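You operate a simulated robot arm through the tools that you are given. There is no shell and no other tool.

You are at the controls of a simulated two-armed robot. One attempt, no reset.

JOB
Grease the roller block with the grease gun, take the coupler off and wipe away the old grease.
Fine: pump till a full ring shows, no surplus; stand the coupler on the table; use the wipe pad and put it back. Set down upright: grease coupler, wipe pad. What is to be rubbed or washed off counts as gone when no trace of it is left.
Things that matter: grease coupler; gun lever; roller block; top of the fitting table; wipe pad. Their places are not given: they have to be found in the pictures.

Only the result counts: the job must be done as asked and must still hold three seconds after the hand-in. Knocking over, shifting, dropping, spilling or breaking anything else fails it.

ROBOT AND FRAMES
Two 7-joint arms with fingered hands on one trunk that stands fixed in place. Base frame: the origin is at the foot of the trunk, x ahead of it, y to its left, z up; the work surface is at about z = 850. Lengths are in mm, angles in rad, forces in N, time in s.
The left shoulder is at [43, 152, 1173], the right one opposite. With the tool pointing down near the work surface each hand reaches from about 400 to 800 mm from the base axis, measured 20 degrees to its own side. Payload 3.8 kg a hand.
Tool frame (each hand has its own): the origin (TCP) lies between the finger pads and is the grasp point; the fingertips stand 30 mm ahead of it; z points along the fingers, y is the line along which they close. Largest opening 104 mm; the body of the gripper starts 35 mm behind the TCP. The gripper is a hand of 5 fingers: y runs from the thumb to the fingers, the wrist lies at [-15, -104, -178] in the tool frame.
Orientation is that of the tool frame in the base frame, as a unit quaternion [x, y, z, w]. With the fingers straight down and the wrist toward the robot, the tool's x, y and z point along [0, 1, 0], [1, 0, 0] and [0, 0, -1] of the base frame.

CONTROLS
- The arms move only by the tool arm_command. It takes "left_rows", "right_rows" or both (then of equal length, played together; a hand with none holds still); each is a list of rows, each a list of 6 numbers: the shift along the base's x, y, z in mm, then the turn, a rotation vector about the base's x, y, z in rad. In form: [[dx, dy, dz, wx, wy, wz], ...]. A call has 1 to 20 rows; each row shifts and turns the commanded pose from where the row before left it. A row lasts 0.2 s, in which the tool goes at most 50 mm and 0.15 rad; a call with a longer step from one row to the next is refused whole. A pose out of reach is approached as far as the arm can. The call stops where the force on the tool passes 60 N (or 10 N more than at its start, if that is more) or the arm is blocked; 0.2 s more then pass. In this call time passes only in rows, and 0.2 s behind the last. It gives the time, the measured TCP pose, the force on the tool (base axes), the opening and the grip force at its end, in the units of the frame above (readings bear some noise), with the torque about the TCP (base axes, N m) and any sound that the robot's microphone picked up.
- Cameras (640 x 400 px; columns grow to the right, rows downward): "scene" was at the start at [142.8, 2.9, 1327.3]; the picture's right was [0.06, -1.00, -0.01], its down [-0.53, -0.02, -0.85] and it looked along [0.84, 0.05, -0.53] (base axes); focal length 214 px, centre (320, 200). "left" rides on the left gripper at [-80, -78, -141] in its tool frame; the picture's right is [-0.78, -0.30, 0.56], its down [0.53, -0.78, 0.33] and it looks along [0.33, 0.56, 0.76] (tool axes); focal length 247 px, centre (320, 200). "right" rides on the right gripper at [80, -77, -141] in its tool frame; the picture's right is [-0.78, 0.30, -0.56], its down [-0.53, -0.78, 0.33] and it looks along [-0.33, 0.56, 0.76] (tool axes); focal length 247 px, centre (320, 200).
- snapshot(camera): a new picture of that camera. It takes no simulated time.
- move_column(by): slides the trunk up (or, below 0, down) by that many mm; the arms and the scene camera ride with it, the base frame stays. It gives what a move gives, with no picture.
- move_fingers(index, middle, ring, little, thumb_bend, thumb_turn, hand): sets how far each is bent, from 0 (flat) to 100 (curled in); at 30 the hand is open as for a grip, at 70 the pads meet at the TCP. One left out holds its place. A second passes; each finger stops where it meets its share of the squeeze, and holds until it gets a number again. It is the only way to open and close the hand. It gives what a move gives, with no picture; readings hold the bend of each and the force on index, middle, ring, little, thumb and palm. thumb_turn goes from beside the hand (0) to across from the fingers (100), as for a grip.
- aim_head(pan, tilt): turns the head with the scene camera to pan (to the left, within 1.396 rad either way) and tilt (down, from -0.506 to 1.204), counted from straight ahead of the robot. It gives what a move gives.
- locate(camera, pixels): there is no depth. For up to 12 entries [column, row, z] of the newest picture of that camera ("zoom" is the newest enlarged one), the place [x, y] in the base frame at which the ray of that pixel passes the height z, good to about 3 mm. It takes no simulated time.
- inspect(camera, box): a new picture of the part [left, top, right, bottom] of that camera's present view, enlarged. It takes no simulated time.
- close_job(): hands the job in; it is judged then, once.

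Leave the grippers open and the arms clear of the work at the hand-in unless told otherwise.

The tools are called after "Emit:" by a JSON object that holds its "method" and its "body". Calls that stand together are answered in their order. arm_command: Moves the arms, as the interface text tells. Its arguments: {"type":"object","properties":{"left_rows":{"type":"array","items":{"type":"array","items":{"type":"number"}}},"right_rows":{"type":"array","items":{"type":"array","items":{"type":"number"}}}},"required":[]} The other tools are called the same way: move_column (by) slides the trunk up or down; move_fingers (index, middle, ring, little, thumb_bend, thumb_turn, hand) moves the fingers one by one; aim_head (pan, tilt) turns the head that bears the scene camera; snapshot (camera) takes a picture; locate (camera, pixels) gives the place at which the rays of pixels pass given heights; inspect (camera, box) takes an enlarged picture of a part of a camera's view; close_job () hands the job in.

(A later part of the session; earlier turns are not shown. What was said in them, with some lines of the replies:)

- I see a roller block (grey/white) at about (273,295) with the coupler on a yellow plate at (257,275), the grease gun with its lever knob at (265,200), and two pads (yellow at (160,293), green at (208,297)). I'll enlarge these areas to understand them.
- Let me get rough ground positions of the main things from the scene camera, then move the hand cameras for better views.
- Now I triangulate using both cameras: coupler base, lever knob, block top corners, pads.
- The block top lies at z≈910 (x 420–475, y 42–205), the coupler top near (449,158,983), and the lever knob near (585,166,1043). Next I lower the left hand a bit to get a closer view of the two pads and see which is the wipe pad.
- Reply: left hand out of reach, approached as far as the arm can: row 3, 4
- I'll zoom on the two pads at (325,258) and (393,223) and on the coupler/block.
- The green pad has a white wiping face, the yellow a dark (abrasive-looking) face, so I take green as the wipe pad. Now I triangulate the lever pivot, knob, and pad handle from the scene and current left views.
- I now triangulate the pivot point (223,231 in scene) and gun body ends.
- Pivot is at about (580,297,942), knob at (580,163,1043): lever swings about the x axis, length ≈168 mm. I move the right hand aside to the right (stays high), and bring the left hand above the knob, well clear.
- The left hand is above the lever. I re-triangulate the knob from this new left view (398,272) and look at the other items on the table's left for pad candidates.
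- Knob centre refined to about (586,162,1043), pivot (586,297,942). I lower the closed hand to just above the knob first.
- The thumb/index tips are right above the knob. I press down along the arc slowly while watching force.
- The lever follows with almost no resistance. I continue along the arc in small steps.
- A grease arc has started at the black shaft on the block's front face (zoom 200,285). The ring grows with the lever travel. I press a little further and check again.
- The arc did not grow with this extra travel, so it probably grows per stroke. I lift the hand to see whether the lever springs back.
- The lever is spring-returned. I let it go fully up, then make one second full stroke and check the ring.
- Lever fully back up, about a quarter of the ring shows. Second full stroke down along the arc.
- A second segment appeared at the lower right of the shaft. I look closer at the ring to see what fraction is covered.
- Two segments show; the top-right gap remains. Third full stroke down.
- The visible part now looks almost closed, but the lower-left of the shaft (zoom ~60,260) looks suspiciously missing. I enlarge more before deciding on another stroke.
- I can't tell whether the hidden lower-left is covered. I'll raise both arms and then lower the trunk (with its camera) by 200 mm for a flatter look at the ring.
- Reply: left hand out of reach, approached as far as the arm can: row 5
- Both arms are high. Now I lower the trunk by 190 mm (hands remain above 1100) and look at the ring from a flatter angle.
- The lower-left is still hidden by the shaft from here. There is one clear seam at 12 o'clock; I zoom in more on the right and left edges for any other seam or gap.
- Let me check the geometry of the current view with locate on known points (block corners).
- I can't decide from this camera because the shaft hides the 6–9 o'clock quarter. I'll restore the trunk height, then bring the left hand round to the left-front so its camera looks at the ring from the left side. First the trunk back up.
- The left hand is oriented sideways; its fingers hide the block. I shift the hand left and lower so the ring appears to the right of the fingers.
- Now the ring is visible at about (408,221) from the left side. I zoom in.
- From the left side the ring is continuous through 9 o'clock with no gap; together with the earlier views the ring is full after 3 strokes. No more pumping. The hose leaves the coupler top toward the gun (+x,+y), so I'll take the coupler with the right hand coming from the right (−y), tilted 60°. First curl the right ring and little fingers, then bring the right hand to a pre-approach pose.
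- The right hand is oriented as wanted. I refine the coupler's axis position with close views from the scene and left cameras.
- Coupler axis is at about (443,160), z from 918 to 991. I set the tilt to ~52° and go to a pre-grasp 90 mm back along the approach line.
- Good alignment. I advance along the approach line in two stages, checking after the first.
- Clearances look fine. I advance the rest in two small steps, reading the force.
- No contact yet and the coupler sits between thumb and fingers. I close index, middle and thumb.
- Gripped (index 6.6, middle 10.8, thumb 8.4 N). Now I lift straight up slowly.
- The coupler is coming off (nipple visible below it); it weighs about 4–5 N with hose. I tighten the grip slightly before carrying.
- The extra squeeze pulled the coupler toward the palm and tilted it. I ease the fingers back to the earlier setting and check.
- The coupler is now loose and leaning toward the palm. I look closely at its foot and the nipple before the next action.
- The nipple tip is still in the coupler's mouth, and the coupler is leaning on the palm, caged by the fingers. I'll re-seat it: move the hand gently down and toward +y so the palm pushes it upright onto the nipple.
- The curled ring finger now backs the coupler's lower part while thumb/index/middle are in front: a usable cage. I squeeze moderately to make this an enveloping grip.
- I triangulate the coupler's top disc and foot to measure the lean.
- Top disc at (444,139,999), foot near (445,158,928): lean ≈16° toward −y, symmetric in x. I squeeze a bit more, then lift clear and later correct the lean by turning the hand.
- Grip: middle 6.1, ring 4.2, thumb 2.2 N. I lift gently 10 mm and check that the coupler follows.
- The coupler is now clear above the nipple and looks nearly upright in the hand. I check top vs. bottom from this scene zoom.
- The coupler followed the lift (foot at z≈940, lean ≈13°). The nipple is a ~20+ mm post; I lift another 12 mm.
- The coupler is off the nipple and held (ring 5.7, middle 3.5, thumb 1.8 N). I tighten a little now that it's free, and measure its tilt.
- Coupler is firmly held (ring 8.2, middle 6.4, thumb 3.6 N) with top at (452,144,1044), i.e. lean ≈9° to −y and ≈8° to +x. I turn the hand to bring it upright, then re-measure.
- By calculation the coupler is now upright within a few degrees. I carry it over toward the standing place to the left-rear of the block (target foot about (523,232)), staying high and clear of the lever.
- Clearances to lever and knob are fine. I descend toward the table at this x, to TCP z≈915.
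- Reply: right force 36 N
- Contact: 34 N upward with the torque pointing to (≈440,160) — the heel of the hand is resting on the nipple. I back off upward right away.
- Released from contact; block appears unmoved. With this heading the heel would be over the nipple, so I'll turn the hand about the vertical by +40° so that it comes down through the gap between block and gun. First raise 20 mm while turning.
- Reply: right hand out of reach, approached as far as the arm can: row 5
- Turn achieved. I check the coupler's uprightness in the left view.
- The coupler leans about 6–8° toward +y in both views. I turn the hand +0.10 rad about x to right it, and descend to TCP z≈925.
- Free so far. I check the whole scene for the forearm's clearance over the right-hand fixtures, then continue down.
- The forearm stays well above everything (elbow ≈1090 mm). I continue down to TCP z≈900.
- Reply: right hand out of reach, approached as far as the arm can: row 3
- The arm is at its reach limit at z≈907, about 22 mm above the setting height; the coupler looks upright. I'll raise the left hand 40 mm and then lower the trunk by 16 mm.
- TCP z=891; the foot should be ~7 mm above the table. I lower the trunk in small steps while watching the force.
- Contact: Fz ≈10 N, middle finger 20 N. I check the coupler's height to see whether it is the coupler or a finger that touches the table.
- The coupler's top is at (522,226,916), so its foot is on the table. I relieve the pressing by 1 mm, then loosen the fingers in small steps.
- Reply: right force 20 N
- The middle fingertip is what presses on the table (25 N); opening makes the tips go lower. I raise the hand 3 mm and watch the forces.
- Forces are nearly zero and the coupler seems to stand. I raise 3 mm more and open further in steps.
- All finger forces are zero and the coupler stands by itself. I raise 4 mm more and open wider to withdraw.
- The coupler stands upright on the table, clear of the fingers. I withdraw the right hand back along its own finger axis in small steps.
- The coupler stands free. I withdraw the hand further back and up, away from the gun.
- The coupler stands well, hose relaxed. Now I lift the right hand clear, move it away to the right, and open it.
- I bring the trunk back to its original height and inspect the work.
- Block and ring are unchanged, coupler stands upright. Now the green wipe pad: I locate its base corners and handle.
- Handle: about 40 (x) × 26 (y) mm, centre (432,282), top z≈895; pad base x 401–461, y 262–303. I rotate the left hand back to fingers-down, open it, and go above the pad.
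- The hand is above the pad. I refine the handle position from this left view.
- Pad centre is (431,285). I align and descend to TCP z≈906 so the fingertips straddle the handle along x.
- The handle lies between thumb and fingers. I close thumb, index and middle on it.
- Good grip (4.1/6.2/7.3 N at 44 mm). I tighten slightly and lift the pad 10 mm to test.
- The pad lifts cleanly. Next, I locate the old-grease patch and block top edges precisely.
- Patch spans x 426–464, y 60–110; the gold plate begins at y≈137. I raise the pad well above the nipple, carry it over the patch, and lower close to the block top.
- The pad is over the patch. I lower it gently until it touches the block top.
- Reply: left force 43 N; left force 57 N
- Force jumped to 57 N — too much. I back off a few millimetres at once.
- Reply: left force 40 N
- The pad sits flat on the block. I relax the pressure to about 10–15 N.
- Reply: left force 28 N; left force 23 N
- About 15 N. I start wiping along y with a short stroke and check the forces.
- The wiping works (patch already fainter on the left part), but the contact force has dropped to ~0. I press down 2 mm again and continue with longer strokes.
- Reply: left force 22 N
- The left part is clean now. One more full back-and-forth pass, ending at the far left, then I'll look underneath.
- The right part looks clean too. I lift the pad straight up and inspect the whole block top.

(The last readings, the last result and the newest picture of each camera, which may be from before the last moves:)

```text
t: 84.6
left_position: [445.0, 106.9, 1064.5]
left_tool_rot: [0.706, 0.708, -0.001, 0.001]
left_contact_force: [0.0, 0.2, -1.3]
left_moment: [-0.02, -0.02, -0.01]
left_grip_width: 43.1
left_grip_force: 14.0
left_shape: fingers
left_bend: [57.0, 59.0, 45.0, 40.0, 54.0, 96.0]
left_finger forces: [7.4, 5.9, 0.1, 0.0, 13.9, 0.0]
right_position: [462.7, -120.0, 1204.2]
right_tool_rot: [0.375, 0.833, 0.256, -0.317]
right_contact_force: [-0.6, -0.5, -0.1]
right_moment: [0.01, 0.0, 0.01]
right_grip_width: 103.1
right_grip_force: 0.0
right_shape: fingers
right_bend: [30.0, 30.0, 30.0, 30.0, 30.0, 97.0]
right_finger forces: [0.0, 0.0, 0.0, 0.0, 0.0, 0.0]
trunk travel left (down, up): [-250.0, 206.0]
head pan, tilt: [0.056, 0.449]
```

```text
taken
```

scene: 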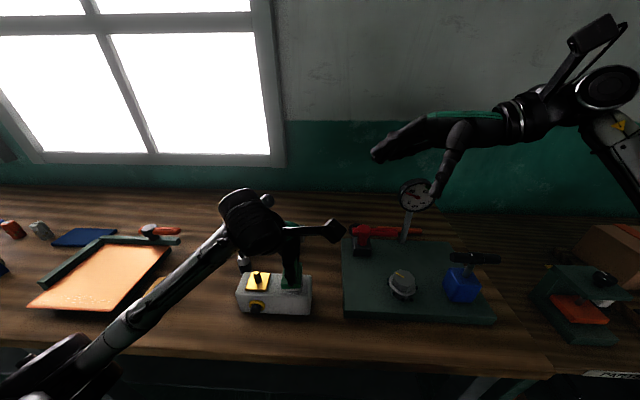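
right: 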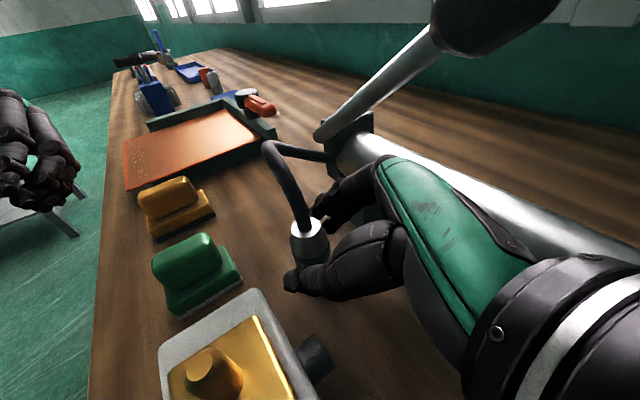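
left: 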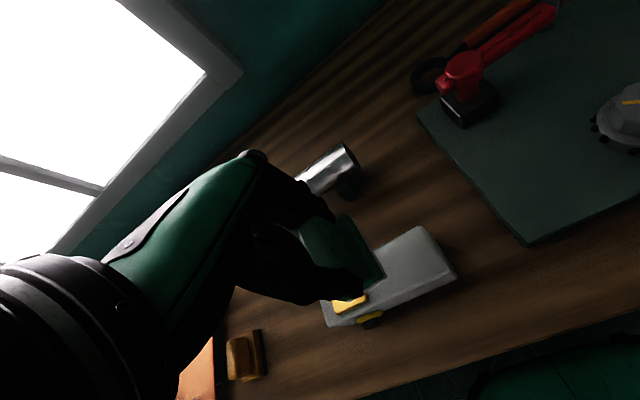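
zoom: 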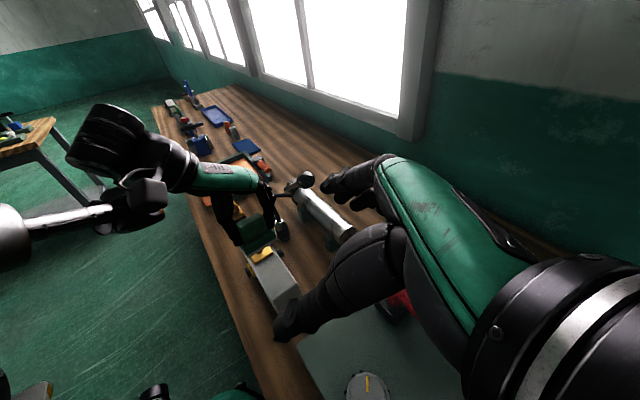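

The block top looks clean. I zoom in closely for any faint trace.

Emit:
{"method": "inspect", "body": {"camera": "scene", "box": [272, 268, 316, 298]}}

Emit:
{"method": "inspect", "body": {"camera": "left", "box": [350, 210, 470, 310]}}

Emit:
{"method": "inspect", "body": {"camera": "right", "box": [235, 230, 305, 320]}}

```text
13.33 times, centred on (294, 283) of scene
```

zoom: 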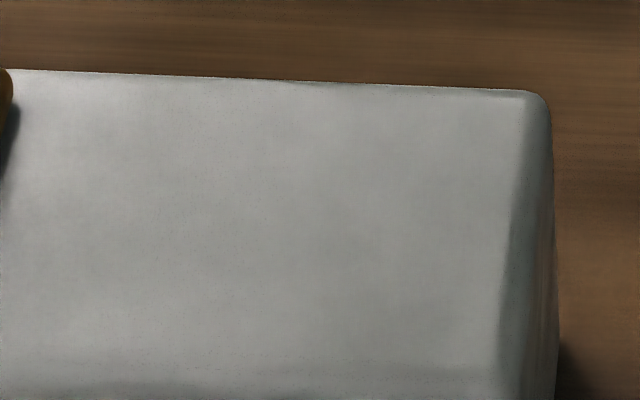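

```text
4.00 times, centred on (410, 260) of left
```

zoom: 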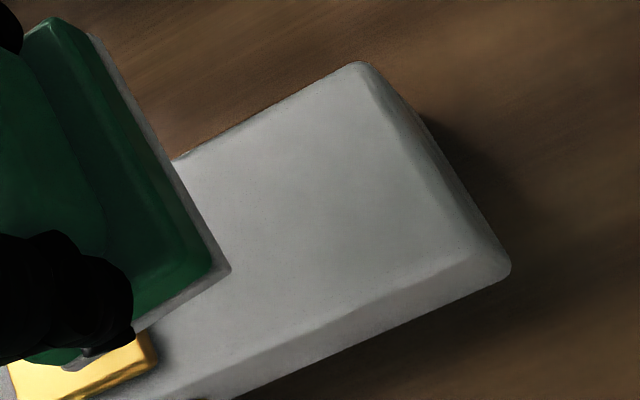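

```text
4.44 times, centred on (270, 275) of right
```

zoom: 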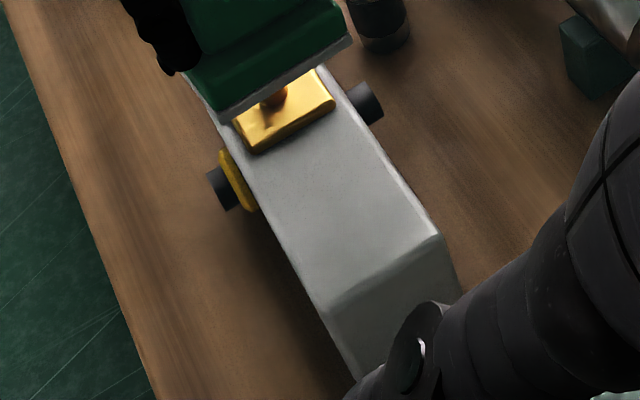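

No trace is visible, but to be sure I'll do one more pass. Move over the patch centre and lower to just above contact.

Emit:
{"method": "arm_command", "body": {"left_rows": [[0, -11, -25, 0, 0, 0], [0, -11, -30, 0, 0, 0], [0, 0, -25, 0, 0, 0]]}}

Emit:
{"method": "arm_command", "body": {"left_rows": [[0, 0, -6, 0, 0, 0]]}}

```text
t: 85.4
left_position: [446.0, 82.8, 984.7]
left_tool_rot: [0.706, 0.708, -0.001, 0.002]
left_contact_force: [0.1, 0.1, -1.4]
left_moment: [-0.02, 0.0, -0.01]
left_grip_width: 43.0
left_grip_force: 12.9
left_shape: fingers
left_bend: [57.0, 59.0, 45.0, 40.0, 54.0, 96.0]
left_finger forces: [7.4, 5.6, 0.0, 0.0, 13.9, 0.1]
right_position: [463.4, -119.9, 1203.1]
right_tool_rot: [0.376, 0.833, 0.255, -0.317]
right_contact_force: [0.3, 0.5, 0.5]
right_moment: [0.0, 0.0, -0.01]
right_grip_width: 102.9
right_grip_force: 0.0
right_shape: fingers
right_bend: [30.0, 30.0, 30.0, 30.0, 30.0, 97.0]
right_finger forces: [0.1, 0.0, 0.0, 0.0, 0.0, 0.1]
trunk travel left (down, up): [-250.0, 206.0]
head pan, tilt: [0.056, 0.449]
```

```text
t: 85.8
left_position: [445.5, 82.9, 978.9]
left_tool_rot: [0.707, 0.707, -0.001, 0.001]
left_contact_force: [0.1, 0.7, -1.8]
left_moment: [0.03, 0.02, 0.0]
left_grip_width: 43.3
left_grip_force: 13.6
left_shape: fingers
left_bend: [57.0, 59.0, 45.0, 40.0, 54.0, 96.0]
left_finger forces: [7.5, 5.6, 0.1, 0.0, 13.9, 0.1]
right_position: [462.5, -118.3, 1203.0]
right_tool_rot: [0.376, 0.833, 0.255, -0.317]
right_contact_force: [-1.2, 0.0, -0.9]
right_moment: [0.05, 0.01, -0.01]
right_grip_width: 102.7
right_grip_force: 0.1
right_shape: fingers
right_bend: [30.0, 30.0, 30.0, 30.0, 30.0, 97.0]
right_finger forces: [0.1, 0.0, 0.1, 0.1, 0.0, 0.0]
trunk travel left (down, up): [-250.0, 206.0]
head pan, tilt: [0.056, 0.449]
```

Emit:
{"method": "arm_command", "body": {"left_rows": [[0, 0, -4, 0, 0, 0]]}}

```text
t: 86.2
left_position: [446.6, 82.3, 977.6]
left_tool_rot: [0.707, 0.707, -0.001, 0.003]
left_contact_force: [-0.4, 0.5, 4.9]
left_moment: [0.09, -0.17, -0.02]
left_grip_width: 43.1
left_grip_force: 15.8
left_shape: fingers
left_bend: [57.0, 59.0, 45.0, 40.0, 54.0, 96.0]
left_finger forces: [6.8, 11.0, 0.0, 0.1, 14.9, 0.0]
right_position: [462.7, -118.5, 1203.1]
right_tool_rot: [0.375, 0.833, 0.255, -0.317]
right_contact_force: [0.2, 0.2, -0.3]
right_moment: [0.0, 0.03, 0.0]
right_grip_width: 102.9
right_grip_force: 0.0
right_shape: fingers
right_bend: [30.0, 30.0, 30.0, 30.0, 30.0, 97.0]
right_finger forces: [0.0, 0.0, 0.0, 0.0, 0.1, 0.1]
trunk travel left (down, up): [-250.0, 206.0]
head pan, tilt: [0.056, 0.449]
```

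Light contact (≈5 N). I press 0.7 mm more and wipe two more full strokes.

Emit:
{"method": "arm_command", "body": {"left_rows": [[0, 0, -0.8, 0, 0, 0], [0, 8, 0, 0, 0, 0], [0, 8, 0, 0, 0, 0], [0, 8, 0, 0, 0, 0], [0, -8, 0, 0, 0, 0], [0, -8, 0, 0, 0, 0], [0, -8, 0, 0, 0, 0], [0, -8, 0, 0, 0, 0], [0, -8, 0, 0, 0, 0], [0, -8, 0, 0, 0, 0], [0, 8, 0, 0, 0, 0], [0, 8, 0, 0, 0, 0], [0, 8, 0, 0, 0, 0], [0, 8, 0, 0, 0, 0], [0, 8, 0, 0, 0, 0], [0, 7, 0, 0, 0, 0], [0, -8, 0, 0, 0, 0], [0, -8, 0, 0, 0, 0], [0, -7, 0, 0, 0, 0]]}}

Emit:
{"method": "arm_command", "body": {"left_rows": [[0, 0, 20, 0, 0, 0], [0, 0, 35, 0, 0, 0], [0, 5, 35, 0, 0, 0]]}}

Emit:
{"method": "inspect", "body": {"camera": "scene", "box": [272, 268, 316, 298]}}

Emit:
{"method": "inspect", "body": {"camera": "scene", "box": [225, 240, 325, 325]}}

```text
t: 90.2
left_position: [443.7, 83.4, 974.3]
left_tool_rot: [0.707, 0.708, 0.0, 0.003]
left_contact_force: [1.4, 4.0, 25.8]
left_moment: [0.37, -0.72, 0.11]
left_grip_width: 43.5
left_grip_force: 29.0
left_shape: fingers
left_bend: [57.0, 58.0, 45.0, 40.0, 54.0, 95.0]
left_finger forces: [9.2, 29.1, 0.1, 0.0, 19.0, 0.1]
right_position: [460.4, -118.6, 1203.5]
right_tool_rot: [0.376, 0.833, 0.255, -0.316]
right_contact_force: [0.4, 0.0, 0.2]
right_moment: [-0.02, -0.02, 0.0]
right_grip_width: 103.1
right_grip_force: 0.0
right_shape: fingers
right_bend: [30.0, 30.0, 30.0, 30.0, 30.0, 97.0]
right_finger forces: [0.0, 0.0, 0.0, 0.0, 0.1, 0.0]
trunk travel left (down, up): [-250.0, 206.0]
head pan, tilt: [0.056, 0.449]
```

```text
t: 91.0
left_position: [445.1, 89.4, 1064.0]
left_tool_rot: [0.706, 0.709, -0.001, 0.0]
left_contact_force: [0.2, 1.2, -1.0]
left_moment: [0.01, -0.01, 0.0]
left_grip_width: 43.2
left_grip_force: 13.5
left_shape: fingers
left_bend: [57.0, 59.0, 45.0, 40.0, 54.0, 95.0]
left_finger forces: [7.2, 6.6, 0.0, 0.1, 14.0, 0.1]
right_position: [462.6, -119.5, 1203.5]
right_tool_rot: [0.376, 0.833, 0.255, -0.317]
right_contact_force: [-0.3, -0.9, 1.4]
right_moment: [0.01, -0.01, -0.01]
right_grip_width: 102.7
right_grip_force: 0.0
right_shape: fingers
right_bend: [30.0, 30.0, 30.0, 30.0, 30.0, 97.0]
right_finger forces: [0.1, 0.1, 0.0, 0.1, 0.1, 0.0]
trunk travel left (down, up): [-250.0, 206.0]
head pan, tilt: [0.056, 0.449]
```

```text
13.33 times, centred on (294, 283) of scene
```

zoom: 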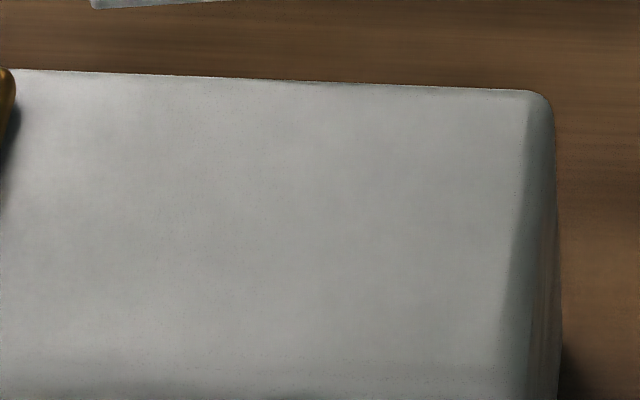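

```text
4.71 times, centred on (275, 282) of scene
```

zoom: 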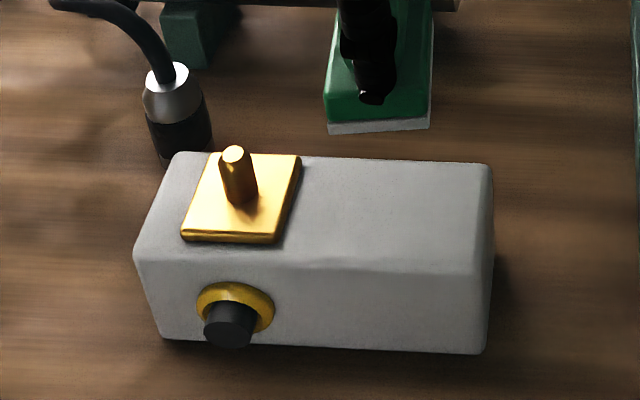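

The block top is clean. Now I carry the pad back over its original place (centre ≈(431,285)) and lower it to just above the table.

Emit:
{"method": "arm_command", "body": {"left_rows": [[-3, 40, 0, 0, 0, 0], [-3, 40, 0, 0, 0, 0], [-3, 40, 0, 0, 0, 0], [-2, 40, 0, 0, 0, 0], [-2, 36, 0, 0, 0, 0], [0, 0, -40, 0, 0, 0], [0, 0, -40, 0, 0, 0], [0, 0, -40, 0, 0, 0], [0, 0, -16, 0, 0, 0]]}}

Emit:
{"method": "inspect", "body": {"camera": "scene", "box": [170, 240, 250, 320]}}

Emit:
{"method": "inspect", "body": {"camera": "left", "box": [230, 140, 430, 340]}}

```text
t: 93.0
left_position: [432.0, 285.1, 927.0]
left_tool_rot: [0.707, 0.708, -0.001, 0.001]
left_contact_force: [-1.1, 0.1, -1.0]
left_moment: [0.01, -0.02, 0.0]
left_grip_width: 43.3
left_grip_force: 12.7
left_shape: fingers
left_bend: [57.0, 59.0, 45.0, 40.0, 54.0, 96.0]
left_finger forces: [7.1, 6.0, 0.0, 0.1, 13.4, 0.1]
right_position: [462.0, -119.6, 1203.7]
right_tool_rot: [0.376, 0.833, 0.255, -0.317]
right_contact_force: [0.3, -0.7, -0.3]
right_moment: [0.03, 0.01, -0.01]
right_grip_width: 102.9
right_grip_force: 0.1
right_shape: fingers
right_bend: [30.0, 30.0, 30.0, 30.0, 30.0, 97.0]
right_finger forces: [0.0, 0.0, 0.1, 0.0, 0.0, 0.0]
trunk travel left (down, up): [-250.0, 206.0]
head pan, tilt: [0.056, 0.449]
```

```text
5.00 times, centred on (210, 280) of scene
```

zoom: 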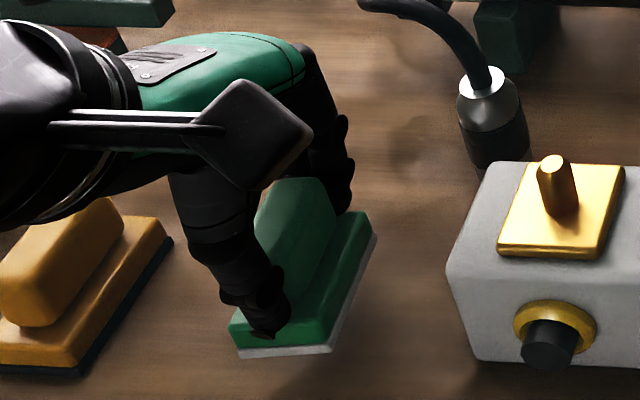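

```text
2.00 times, centred on (330, 240) of left
```

zoom: 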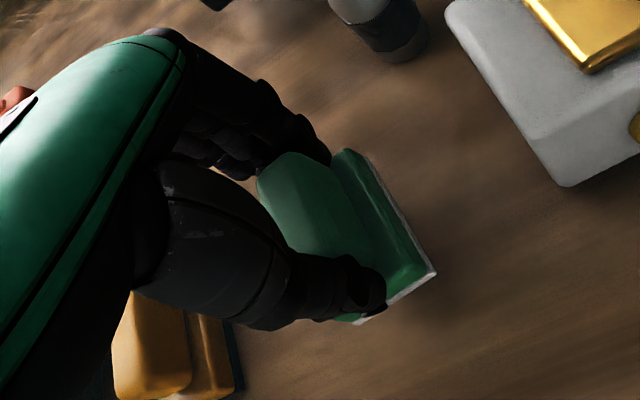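

Looks the same as right after pick-up. I lower slowly to contact.

Emit:
{"method": "arm_command", "body": {"left_rows": [[0, 0, -6, 0, 0, 0]]}}

```text
t: 93.4
left_position: [431.7, 284.5, 922.2]
left_tool_rot: [0.707, 0.707, 0.0, 0.001]
left_contact_force: [0.3, 0.2, -0.9]
left_moment: [-0.02, -0.03, 0.0]
left_grip_width: 43.2
left_grip_force: 13.1
left_shape: fingers
left_bend: [57.0, 59.0, 45.0, 40.0, 54.0, 96.0]
left_finger forces: [7.1, 5.8, 0.1, 0.1, 13.6, 0.0]
right_position: [462.2, -118.1, 1203.0]
right_tool_rot: [0.376, 0.833, 0.255, -0.317]
right_contact_force: [0.0, -0.6, -0.7]
right_moment: [0.03, -0.01, 0.0]
right_grip_width: 102.7
right_grip_force: 0.0
right_shape: fingers
right_bend: [30.0, 30.0, 30.0, 30.0, 30.0, 97.0]
right_finger forces: [0.0, 0.0, 0.0, 0.0, 0.1, 0.0]
trunk travel left (down, up): [-250.0, 206.0]
head pan, tilt: [0.056, 0.449]
```

Emit:
{"method": "arm_command", "body": {"left_rows": [[0, 0, -4, 0, 0, 0]]}}

```text
t: 93.8
left_position: [432.9, 283.1, 918.6]
left_tool_rot: [0.706, 0.708, -0.001, 0.001]
left_contact_force: [-0.6, 0.7, -1.0]
left_moment: [0.0, 0.01, 0.01]
left_grip_width: 43.2
left_grip_force: 14.2
left_shape: fingers
left_bend: [57.0, 59.0, 45.0, 40.0, 54.0, 96.0]
left_finger forces: [7.1, 5.9, 0.0, 0.1, 13.6, 0.0]
right_position: [462.8, -118.0, 1203.1]
right_tool_rot: [0.376, 0.833, 0.255, -0.317]
right_contact_force: [0.6, -0.2, -0.7]
right_moment: [0.01, 0.01, 0.01]
right_grip_width: 102.7
right_grip_force: 0.0
right_shape: fingers
right_bend: [30.0, 30.0, 30.0, 30.0, 30.0, 97.0]
right_finger forces: [0.0, 0.0, 0.1, 0.0, 0.1, 0.0]
trunk travel left (down, up): [-250.0, 206.0]
head pan, tilt: [0.056, 0.449]
```

Emit:
{"method": "arm_command", "body": {"left_rows": [[0, 1, -4, 0, 0, 0]]}}

```text
t: 94.2
left_position: [431.5, 285.9, 913.4]
left_tool_rot: [0.707, 0.708, -0.001, 0.001]
left_contact_force: [-1.3, 0.2, -2.0]
left_moment: [0.02, 0.0, 0.01]
left_grip_width: 43.1
left_grip_force: 13.0
left_shape: fingers
left_bend: [57.0, 59.0, 45.0, 40.0, 54.0, 96.0]
left_finger forces: [7.0, 6.0, 0.0, 0.0, 13.7, 0.0]
right_position: [462.0, -118.9, 1202.0]
right_tool_rot: [0.376, 0.833, 0.255, -0.317]
right_contact_force: [-0.8, -0.5, -0.5]
right_moment: [0.02, -0.01, -0.01]
right_grip_width: 103.1
right_grip_force: 0.1
right_shape: fingers
right_bend: [30.0, 30.0, 30.0, 30.0, 30.0, 97.0]
right_finger forces: [0.0, 0.0, 0.1, 0.0, 0.0, 0.0]
trunk travel left (down, up): [-250.0, 206.0]
head pan, tilt: [0.056, 0.449]
```

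Emit:
{"method": "arm_command", "body": {"left_rows": [[0, 0, -3, 0, 0, 0]]}}

```text
t: 94.6
left_position: [431.7, 285.3, 910.3]
left_tool_rot: [0.707, 0.707, 0.0, 0.0]
left_contact_force: [0.4, -0.5, -1.6]
left_moment: [0.01, -0.02, -0.01]
left_grip_width: 43.4
left_grip_force: 13.2
left_shape: fingers
left_bend: [57.0, 59.0, 45.0, 40.0, 54.0, 96.0]
left_finger forces: [7.1, 6.0, 0.0, 0.0, 13.6, 0.0]
right_position: [462.8, -117.9, 1202.5]
right_tool_rot: [0.376, 0.832, 0.256, -0.317]
right_contact_force: [0.8, -0.4, 0.3]
right_moment: [-0.02, 0.01, 0.01]
right_grip_width: 102.8
right_grip_force: 0.2
right_shape: fingers
right_bend: [30.0, 30.0, 30.0, 30.0, 30.0, 97.0]
right_finger forces: [0.0, 0.0, 0.0, 0.1, 0.0, 0.0]
trunk travel left (down, up): [-250.0, 206.0]
head pan, tilt: [0.056, 0.449]
```

Emit:
{"method": "arm_command", "body": {"left_rows": [[0, 0, -2.5, 0, 0, 0]]}}

Emit:
{"method": "inspect", "body": {"camera": "scene", "box": [170, 240, 250, 320]}}

```text
t: 95.0
left_position: [432.2, 285.7, 908.5]
left_tool_rot: [0.707, 0.707, 0.0, 0.001]
left_contact_force: [0.0, 0.4, -1.0]
left_moment: [0.02, 0.0, -0.01]
left_grip_width: 43.4
left_grip_force: 13.7
left_shape: fingers
left_bend: [57.0, 59.0, 45.0, 40.0, 54.0, 96.0]
left_finger forces: [7.1, 6.0, 0.1, 0.1, 13.6, 0.0]
right_position: [462.5, -119.0, 1203.6]
right_tool_rot: [0.376, 0.832, 0.256, -0.317]
right_contact_force: [-0.4, -0.2, -0.5]
right_moment: [0.0, 0.02, 0.02]
right_grip_width: 102.9
right_grip_force: 0.0
right_shape: fingers
right_bend: [30.0, 30.0, 30.0, 30.0, 30.0, 97.0]
right_finger forces: [0.0, 0.1, 0.0, 0.0, 0.1, 0.1]
trunk travel left (down, up): [-250.0, 206.0]
head pan, tilt: [0.056, 0.449]
```

```text
5.00 times, centred on (210, 280) of scene
```

zoom: 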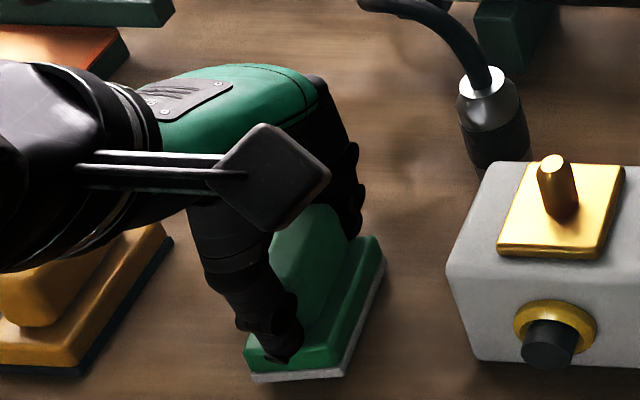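

Emit:
{"method": "arm_command", "body": {"left_rows": [[0, 0, -2, 0, 0, 0]]}}

```text
t: 95.4
left_position: [432.0, 284.6, 907.9]
left_tool_rot: [0.706, 0.708, 0.0, 0.001]
left_contact_force: [0.0, -0.6, 0.3]
left_moment: [0.06, -0.05, -0.04]
left_grip_width: 43.2
left_grip_force: 14.1
left_shape: fingers
left_bend: [57.0, 59.0, 45.0, 40.0, 54.0, 96.0]
left_finger forces: [6.9, 7.8, 0.0, 0.1, 13.7, 0.1]
right_position: [461.0, -119.4, 1203.6]
right_tool_rot: [0.376, 0.832, 0.256, -0.317]
right_contact_force: [-0.1, -0.3, 0.0]
right_moment: [-0.03, -0.01, -0.03]
right_grip_width: 103.0
right_grip_force: 0.0
right_shape: fingers
right_bend: [30.0, 30.0, 30.0, 30.0, 30.0, 97.0]
right_finger forces: [0.0, 0.1, 0.0, 0.1, 0.0, 0.1]
trunk travel left (down, up): [-250.0, 206.0]
head pan, tilt: [0.056, 0.449]
```

Contact begins (middle 7.8 N). I press slightly to flatten the pad on the table.

Emit:
{"method": "arm_command", "body": {"left_rows": [[0, 0, -2, 0, 0, 0]]}}

Emit:
{"method": "inspect", "body": {"camera": "scene", "box": [185, 270, 235, 320]}}

Emit:
{"method": "snapshot", "body": {"camera": "left"}}

Emit:
{"method": "inspect", "body": {"camera": "left", "box": [270, 180, 390, 300]}}

```text
t: 95.8
left_position: [431.1, 285.2, 905.1]
left_tool_rot: [0.707, 0.707, 0.001, 0.002]
left_contact_force: [1.4, -0.1, 7.9]
left_moment: [0.12, -0.23, -0.05]
left_grip_width: 43.2
left_grip_force: 17.5
left_shape: fingers
left_bend: [57.0, 59.0, 45.0, 40.0, 54.0, 96.0]
left_finger forces: [6.7, 13.2, 0.0, 0.0, 15.0, 0.0]
right_position: [462.2, -119.0, 1203.3]
right_tool_rot: [0.376, 0.833, 0.256, -0.316]
right_contact_force: [0.3, 0.4, 1.1]
right_moment: [0.01, 0.01, -0.04]
right_grip_width: 102.9
right_grip_force: 0.0
right_shape: fingers
right_bend: [30.0, 30.0, 30.0, 30.0, 30.0, 97.0]
right_finger forces: [0.0, 0.0, 0.1, 0.0, 0.1, 0.0]
trunk travel left (down, up): [-250.0, 206.0]
head pan, tilt: [0.056, 0.449]
```

```text
8.00 times, centred on (210, 295) of scene
```

zoom: 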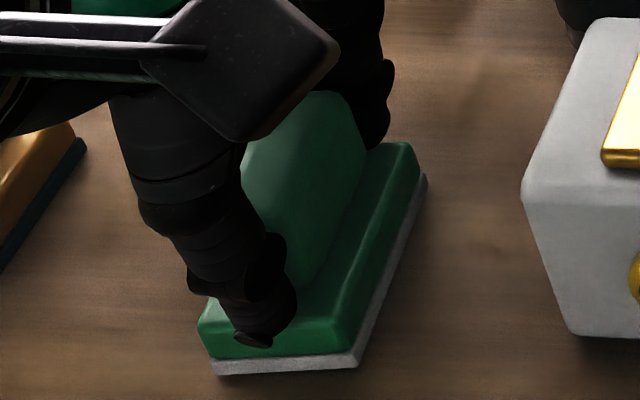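

```text
taken
```

left: 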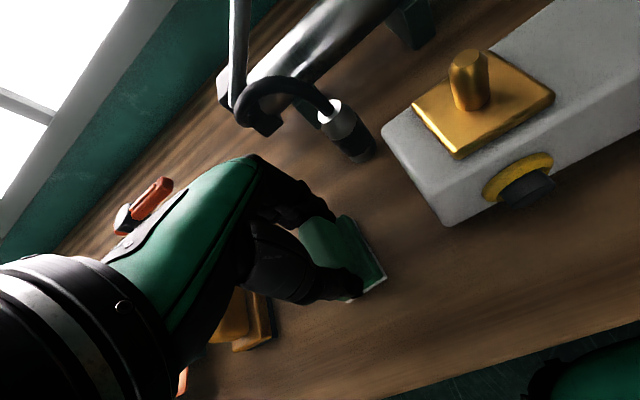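

```text
3.33 times, centred on (330, 240) of left
```

zoom: 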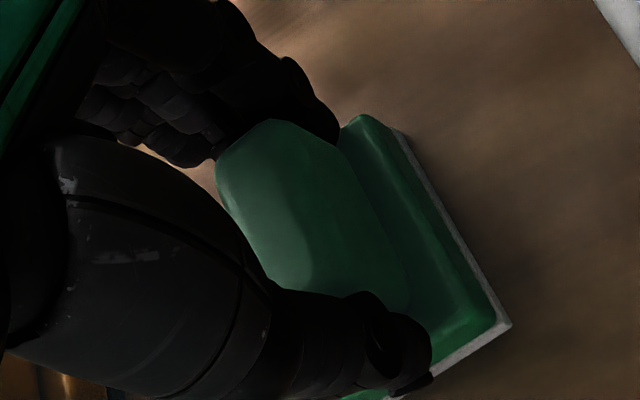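

I compare the pad's current corners with the original ones ((401.5,303.5), (401.6,261.7), (461.2,265.1)).

Emit:
{"method": "locate", "body": {"camera": "scene", "pixels": [[196.6, 316.9, 850], [214.6, 315.9, 850], [223.4, 292.2, 850], [195.6, 314.6, 850], [212.9, 315.7, 850], [223.7, 291.5, 850]]}}

```text
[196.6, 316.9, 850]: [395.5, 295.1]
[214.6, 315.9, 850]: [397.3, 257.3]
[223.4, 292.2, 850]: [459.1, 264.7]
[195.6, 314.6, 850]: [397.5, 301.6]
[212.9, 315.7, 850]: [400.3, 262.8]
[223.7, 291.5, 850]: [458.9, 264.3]
```

The pad is turned by ≈5° and off by ≈3 mm. I lift 4 mm, correct the turn (−0.09 rad) and offset, then lower again.

Emit:
{"method": "arm_command", "body": {"left_rows": [[0, 0, 5, 0, 0, 0], [1, 3, 0, 0, 0, -0.09], [0, 0, -3, 0, 0, 0]]}}

Emit:
{"method": "arm_command", "body": {"left_rows": [[0, 0, -2, 0, 0, 0]]}}

Emit:
{"method": "inspect", "body": {"camera": "scene", "box": [185, 270, 235, 320]}}

```text
t: 96.6
left_position: [434.1, 289.6, 907.2]
left_tool_rot: [0.737, 0.675, 0.0, 0.001]
left_contact_force: [-1.4, 0.3, 1.3]
left_moment: [0.07, -0.04, 0.02]
left_grip_width: 43.2
left_grip_force: 14.3
left_shape: fingers
left_bend: [57.0, 59.0, 45.0, 40.0, 54.0, 96.0]
left_finger forces: [7.2, 7.7, 0.0, 0.0, 14.4, 0.0]
right_position: [461.8, -118.5, 1203.6]
right_tool_rot: [0.376, 0.833, 0.255, -0.316]
right_contact_force: [0.6, 0.3, -0.2]
right_moment: [-0.01, -0.01, 0.03]
right_grip_width: 102.7
right_grip_force: 0.0
right_shape: fingers
right_bend: [30.0, 30.0, 30.0, 30.0, 30.0, 97.0]
right_finger forces: [0.0, 0.0, 0.0, 0.1, 0.0, 0.0]
trunk travel left (down, up): [-250.0, 206.0]
head pan, tilt: [0.056, 0.449]
```

```text
t: 97.0
left_position: [433.7, 288.3, 906.8]
left_tool_rot: [0.738, 0.675, 0.001, 0.003]
left_contact_force: [0.8, -0.8, 8.1]
left_moment: [0.08, -0.2, -0.01]
left_grip_width: 43.2
left_grip_force: 17.1
left_shape: fingers
left_bend: [57.0, 59.0, 45.0, 40.0, 54.0, 96.0]
left_finger forces: [6.5, 12.4, 0.0, 0.0, 15.7, 0.0]
right_position: [461.8, -120.1, 1204.3]
right_tool_rot: [0.375, 0.833, 0.256, -0.317]
right_contact_force: [0.4, 0.4, 0.7]
right_moment: [-0.01, 0.0, -0.01]
right_grip_width: 102.7
right_grip_force: 0.1
right_shape: fingers
right_bend: [30.0, 30.0, 30.0, 30.0, 30.0, 97.0]
right_finger forces: [0.1, 0.0, 0.0, 0.0, 0.0, 0.0]
trunk travel left (down, up): [-250.0, 206.0]
head pan, tilt: [0.056, 0.449]
```

```text
8.00 times, centred on (210, 295) of scene
```

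zoom: 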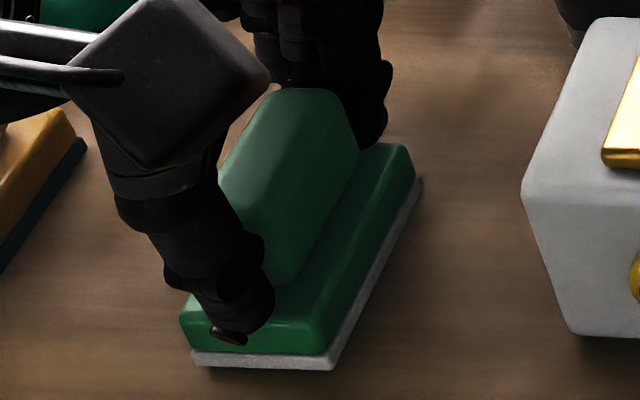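

The pad is back within 2–3 mm and aligned. I relieve the pressure and open the fingers.

Emit:
{"method": "arm_command", "body": {"left_rows": [[0.5, -1.5, 1.2, 0, 0, 0]]}}

Emit:
{"method": "move_fingers", "body": {"hand": "left", "index": 48, "middle": 48, "thumb_bend": 48}}

Emit:
{"method": "inspect", "body": {"camera": "scene", "box": [185, 270, 235, 320]}}

```text
t: 97.4
left_position: [433.7, 287.2, 907.4]
left_tool_rot: [0.737, 0.676, 0.0, 0.001]
left_contact_force: [0.0, 2.9, 7.2]
left_moment: [0.17, -0.14, 0.03]
left_grip_width: 43.3
left_grip_force: 17.2
left_shape: fingers
left_bend: [57.0, 59.0, 45.0, 40.0, 54.0, 96.0]
left_finger forces: [6.8, 12.0, 0.0, 0.1, 15.4, 0.0]
right_position: [461.7, -117.5, 1202.7]
right_tool_rot: [0.375, 0.833, 0.255, -0.316]
right_contact_force: [0.6, -0.1, 0.9]
right_moment: [-0.02, 0.04, 0.02]
right_grip_width: 102.7
right_grip_force: 0.0
right_shape: fingers
right_bend: [30.0, 30.0, 30.0, 30.0, 30.0, 97.0]
right_finger forces: [0.1, 0.0, 0.0, 0.0, 0.0, 0.0]
trunk travel left (down, up): [-250.0, 206.0]
head pan, tilt: [0.056, 0.449]
```

```text
t: 98.4
left_position: [433.3, 287.5, 905.1]
left_tool_rot: [0.738, 0.675, -0.001, 0.001]
left_contact_force: [0.0, -0.3, -0.9]
left_moment: [-0.01, 0.02, -0.02]
left_grip_width: 57.5
left_grip_force: 0.1
left_shape: fingers
left_bend: [48.0, 48.0, 45.0, 40.0, 48.0, 97.0]
left_finger forces: [0.0, 0.0, 0.0, 0.1, 0.2, 0.0]
right_position: [462.4, -119.0, 1203.4]
right_tool_rot: [0.376, 0.832, 0.255, -0.317]
right_contact_force: [0.4, 0.4, -0.7]
right_moment: [0.02, 0.01, 0.05]
right_grip_width: 102.7
right_grip_force: 0.1
right_shape: fingers
right_bend: [30.0, 30.0, 30.0, 30.0, 30.0, 97.0]
right_finger forces: [0.1, 0.1, 0.0, 0.0, 0.0, 0.0]
trunk travel left (down, up): [-250.0, 206.0]
head pan, tilt: [0.056, 0.449]
```

```text
8.00 times, centred on (210, 295) of scene
```

zoom: 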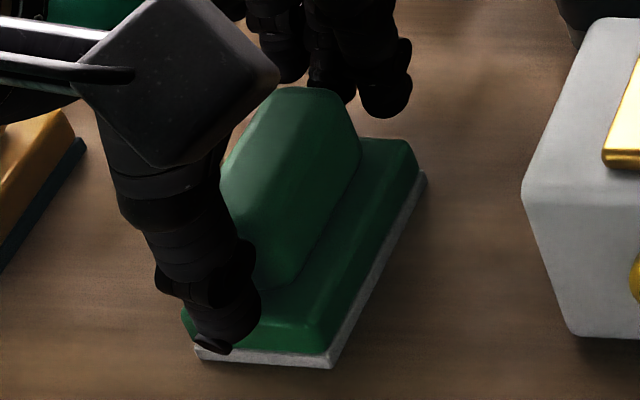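

Released. I open wider and rise straight up.

Emit:
{"method": "move_fingers", "body": {"hand": "left", "index": 36, "middle": 36, "ring": 36, "little": 36, "thumb_bend": 36}}

Emit:
{"method": "arm_command", "body": {"left_rows": [[0, 0, 10, 0, 0, 0], [0, 0, 30, 0, 0, 0], [0, 0, 45, 0, 0, 0], [0, 0, 45, 0, 0, 0], [0, 10, 45, 0, 0, 0], [0, 20, 40, 0, 0, 0.09]]}}

Emit:
{"method": "snapshot", "body": {"camera": "scene"}}

Emit:
{"method": "inspect", "body": {"camera": "scene", "box": [180, 190, 330, 320]}}

```text
t: 99.4
left_position: [432.9, 286.3, 905.6]
left_tool_rot: [0.737, 0.675, -0.001, 0.001]
left_contact_force: [0.1, 0.4, 0.5]
left_moment: [-0.03, 0.01, 0.0]
left_grip_width: 87.8
left_grip_force: 0.1
left_shape: fingers
left_bend: [36.0, 36.0, 36.0, 36.0, 36.0, 97.0]
left_finger forces: [0.0, 0.0, 0.0, 0.0, 0.1, 0.0]
right_position: [462.4, -119.6, 1204.0]
right_tool_rot: [0.376, 0.833, 0.255, -0.316]
right_contact_force: [-1.0, 0.5, 0.1]
right_moment: [-0.01, -0.02, -0.02]
right_grip_width: 103.1
right_grip_force: 0.1
right_shape: fingers
right_bend: [30.0, 30.0, 30.0, 30.0, 30.0, 97.0]
right_finger forces: [0.0, 0.0, 0.0, 0.1, 0.1, 0.0]
trunk travel left (down, up): [-250.0, 206.0]
head pan, tilt: [0.056, 0.449]
```

```text
t: 100.8
left_position: [433.9, 318.9, 1119.2]
left_tool_rot: [0.706, 0.708, -0.001, 0.002]
left_contact_force: [0.2, 0.2, -0.1]
left_moment: [0.02, 0.0, 0.0]
left_grip_width: 87.7
left_grip_force: 0.1
left_shape: fingers
left_bend: [36.0, 36.0, 36.0, 36.0, 36.0, 97.0]
left_finger forces: [0.0, 0.0, 0.1, 0.0, 0.1, 0.1]
right_position: [462.0, -118.7, 1203.9]
right_tool_rot: [0.376, 0.832, 0.256, -0.317]
right_contact_force: [0.8, -0.6, 0.1]
right_moment: [0.01, -0.01, 0.03]
right_grip_width: 102.9
right_grip_force: 0.0
right_shape: fingers
right_bend: [30.0, 30.0, 30.0, 30.0, 30.0, 97.0]
right_finger forces: [0.0, 0.0, 0.1, 0.0, 0.0, 0.0]
trunk travel left (down, up): [-250.0, 206.0]
head pan, tilt: [0.056, 0.449]
```

```text
taken
```

scene: 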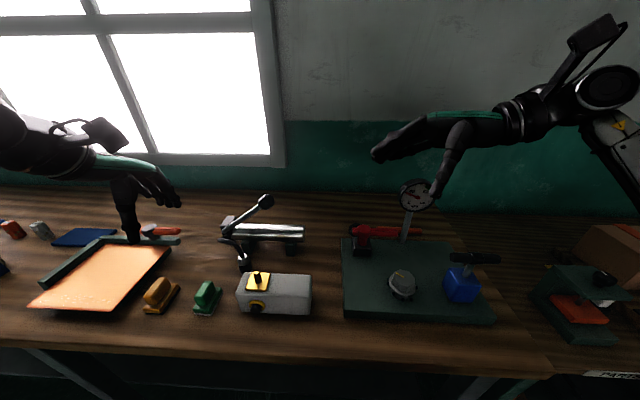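

```text
3.08 times, centred on (255, 255) of scene
```

zoom: 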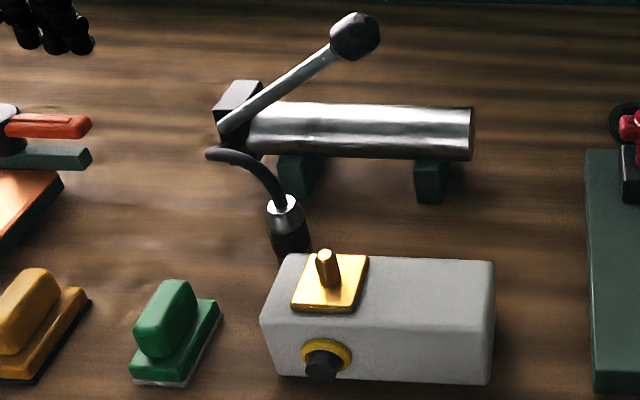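

Everything looks in place. I do final close checks of the ring, the pad and the coupler, and move the left hand further off with an open grip.

Emit:
{"method": "arm_command", "body": {"left_rows": [[-15, 15, 30, 0, 0, 0], [-20, 15, 30, 0, 0, 0], [-20, 10, 15, 0, 0, 0]]}}

Emit:
{"method": "move_fingers", "body": {"hand": "left", "index": 30, "middle": 30, "ring": 30, "little": 30, "thumb_bend": 30}}

Emit:
{"method": "inspect", "body": {"camera": "scene", "box": [249, 293, 281, 317]}}

Emit:
{"method": "inspect", "body": {"camera": "scene", "box": [185, 235, 275, 320]}}

Emit:
{"method": "snapshot", "body": {"camera": "left"}}

```text
t: 101.6
left_position: [379.7, 356.1, 1192.7]
left_tool_rot: [0.706, 0.708, -0.001, 0.002]
left_contact_force: [-0.1, -0.1, 0.0]
left_moment: [-0.02, -0.01, 0.01]
left_grip_width: 87.8
left_grip_force: 0.0
left_shape: fingers
left_bend: [36.0, 36.0, 36.0, 36.0, 36.0, 97.0]
left_finger forces: [0.0, 0.0, 0.1, 0.0, 0.0, 0.1]
right_position: [462.2, -119.3, 1202.9]
right_tool_rot: [0.376, 0.833, 0.255, -0.316]
right_contact_force: [-0.4, 0.1, 0.2]
right_moment: [0.03, -0.01, 0.0]
right_grip_width: 103.1
right_grip_force: 0.0
right_shape: fingers
right_bend: [30.0, 30.0, 30.0, 30.0, 30.0, 97.0]
right_finger forces: [0.0, 0.0, 0.1, 0.0, 0.0, 0.0]
trunk travel left (down, up): [-250.0, 206.0]
head pan, tilt: [0.056, 0.449]
```

```text
t: 102.6
left_position: [380.5, 355.8, 1192.2]
left_tool_rot: [0.707, 0.708, -0.001, 0.001]
left_contact_force: [0.6, 0.1, -0.9]
left_moment: [-0.04, 0.04, -0.03]
left_grip_width: 102.8
left_grip_force: 0.1
left_shape: fingers
left_bend: [30.0, 30.0, 30.0, 30.0, 30.0, 97.0]
left_finger forces: [0.1, 0.0, 0.0, 0.0, 0.1, 0.1]
right_position: [462.7, -119.0, 1202.7]
right_tool_rot: [0.376, 0.832, 0.255, -0.317]
right_contact_force: [0.6, 0.6, -0.1]
right_moment: [0.01, -0.02, 0.0]
right_grip_width: 102.8
right_grip_force: 0.0
right_shape: fingers
right_bend: [30.0, 30.0, 30.0, 30.0, 30.0, 97.0]
right_finger forces: [0.0, 0.0, 0.1, 0.0, 0.1, 0.1]
trunk travel left (down, up): [-250.0, 206.0]
head pan, tilt: [0.056, 0.449]
```

```text
16.00 times, centred on (265, 305) of scene
```

zoom: 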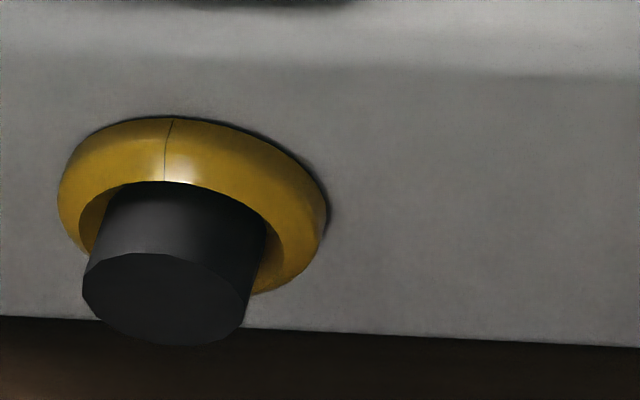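

```text
4.71 times, centred on (230, 278) of scene
```

zoom: 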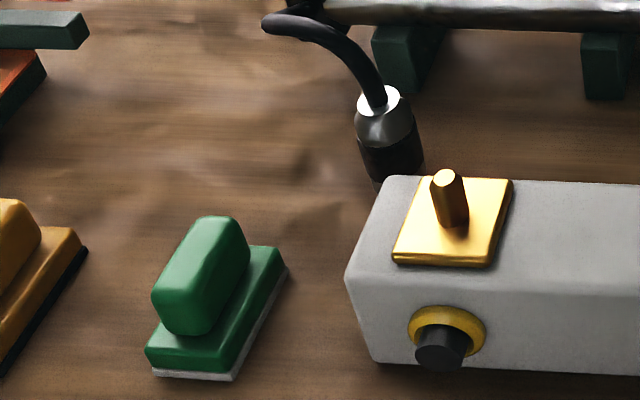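

```text
taken
```

left: 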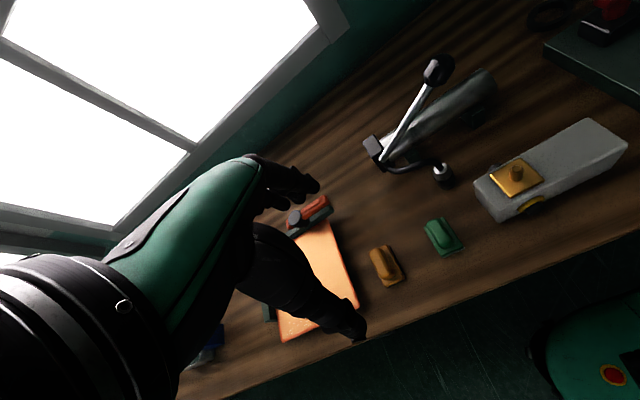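

The ring is full with no surplus, the nipple is free, and the coupler stands upright on the table. The block top is clean, the wipe pad is back in its place, and nothing else has moved. Both hands are open and clear, so I hand in the job.

Emit:
{"method": "close_job", "body": {}}

```text
The job is handed in.
```

I greased the roller block, took the coupler off and wiped the old grease away, then handed the job in. The hand-in returned no verdict, so what follows is what I saw in the pictures.

- **Greasing:** I pumped the gun lever three full strokes. A ring then showed right round the shaft, apart from a small stretch underneath that the shaft itself hides. No surplus was visible.
- **Coupler:** It came off and stands upright on the table between the block and the gun, with the hose slack. My first grip on it slipped and it leaned in the hand, but it was not dropped.
- **Wiping:** I took the green pad with the white face to be the wipe pad, since the yellow one has a dark face that looks abrasive. After several passes no trace of old grease showed on the block top.
- **Pad:** It is back in its place, upright, within about 3 mm of where it stood.
- **Contacts:** The heel of the right hand once pressed on the grease nipple with about 34 N. The pad also pressed on the block with up to 57 N before I eased it off. Afterwards the block was in the same place in the pictures and nothing else had moved.

Both hands were open and clear of the work at the hand-in.
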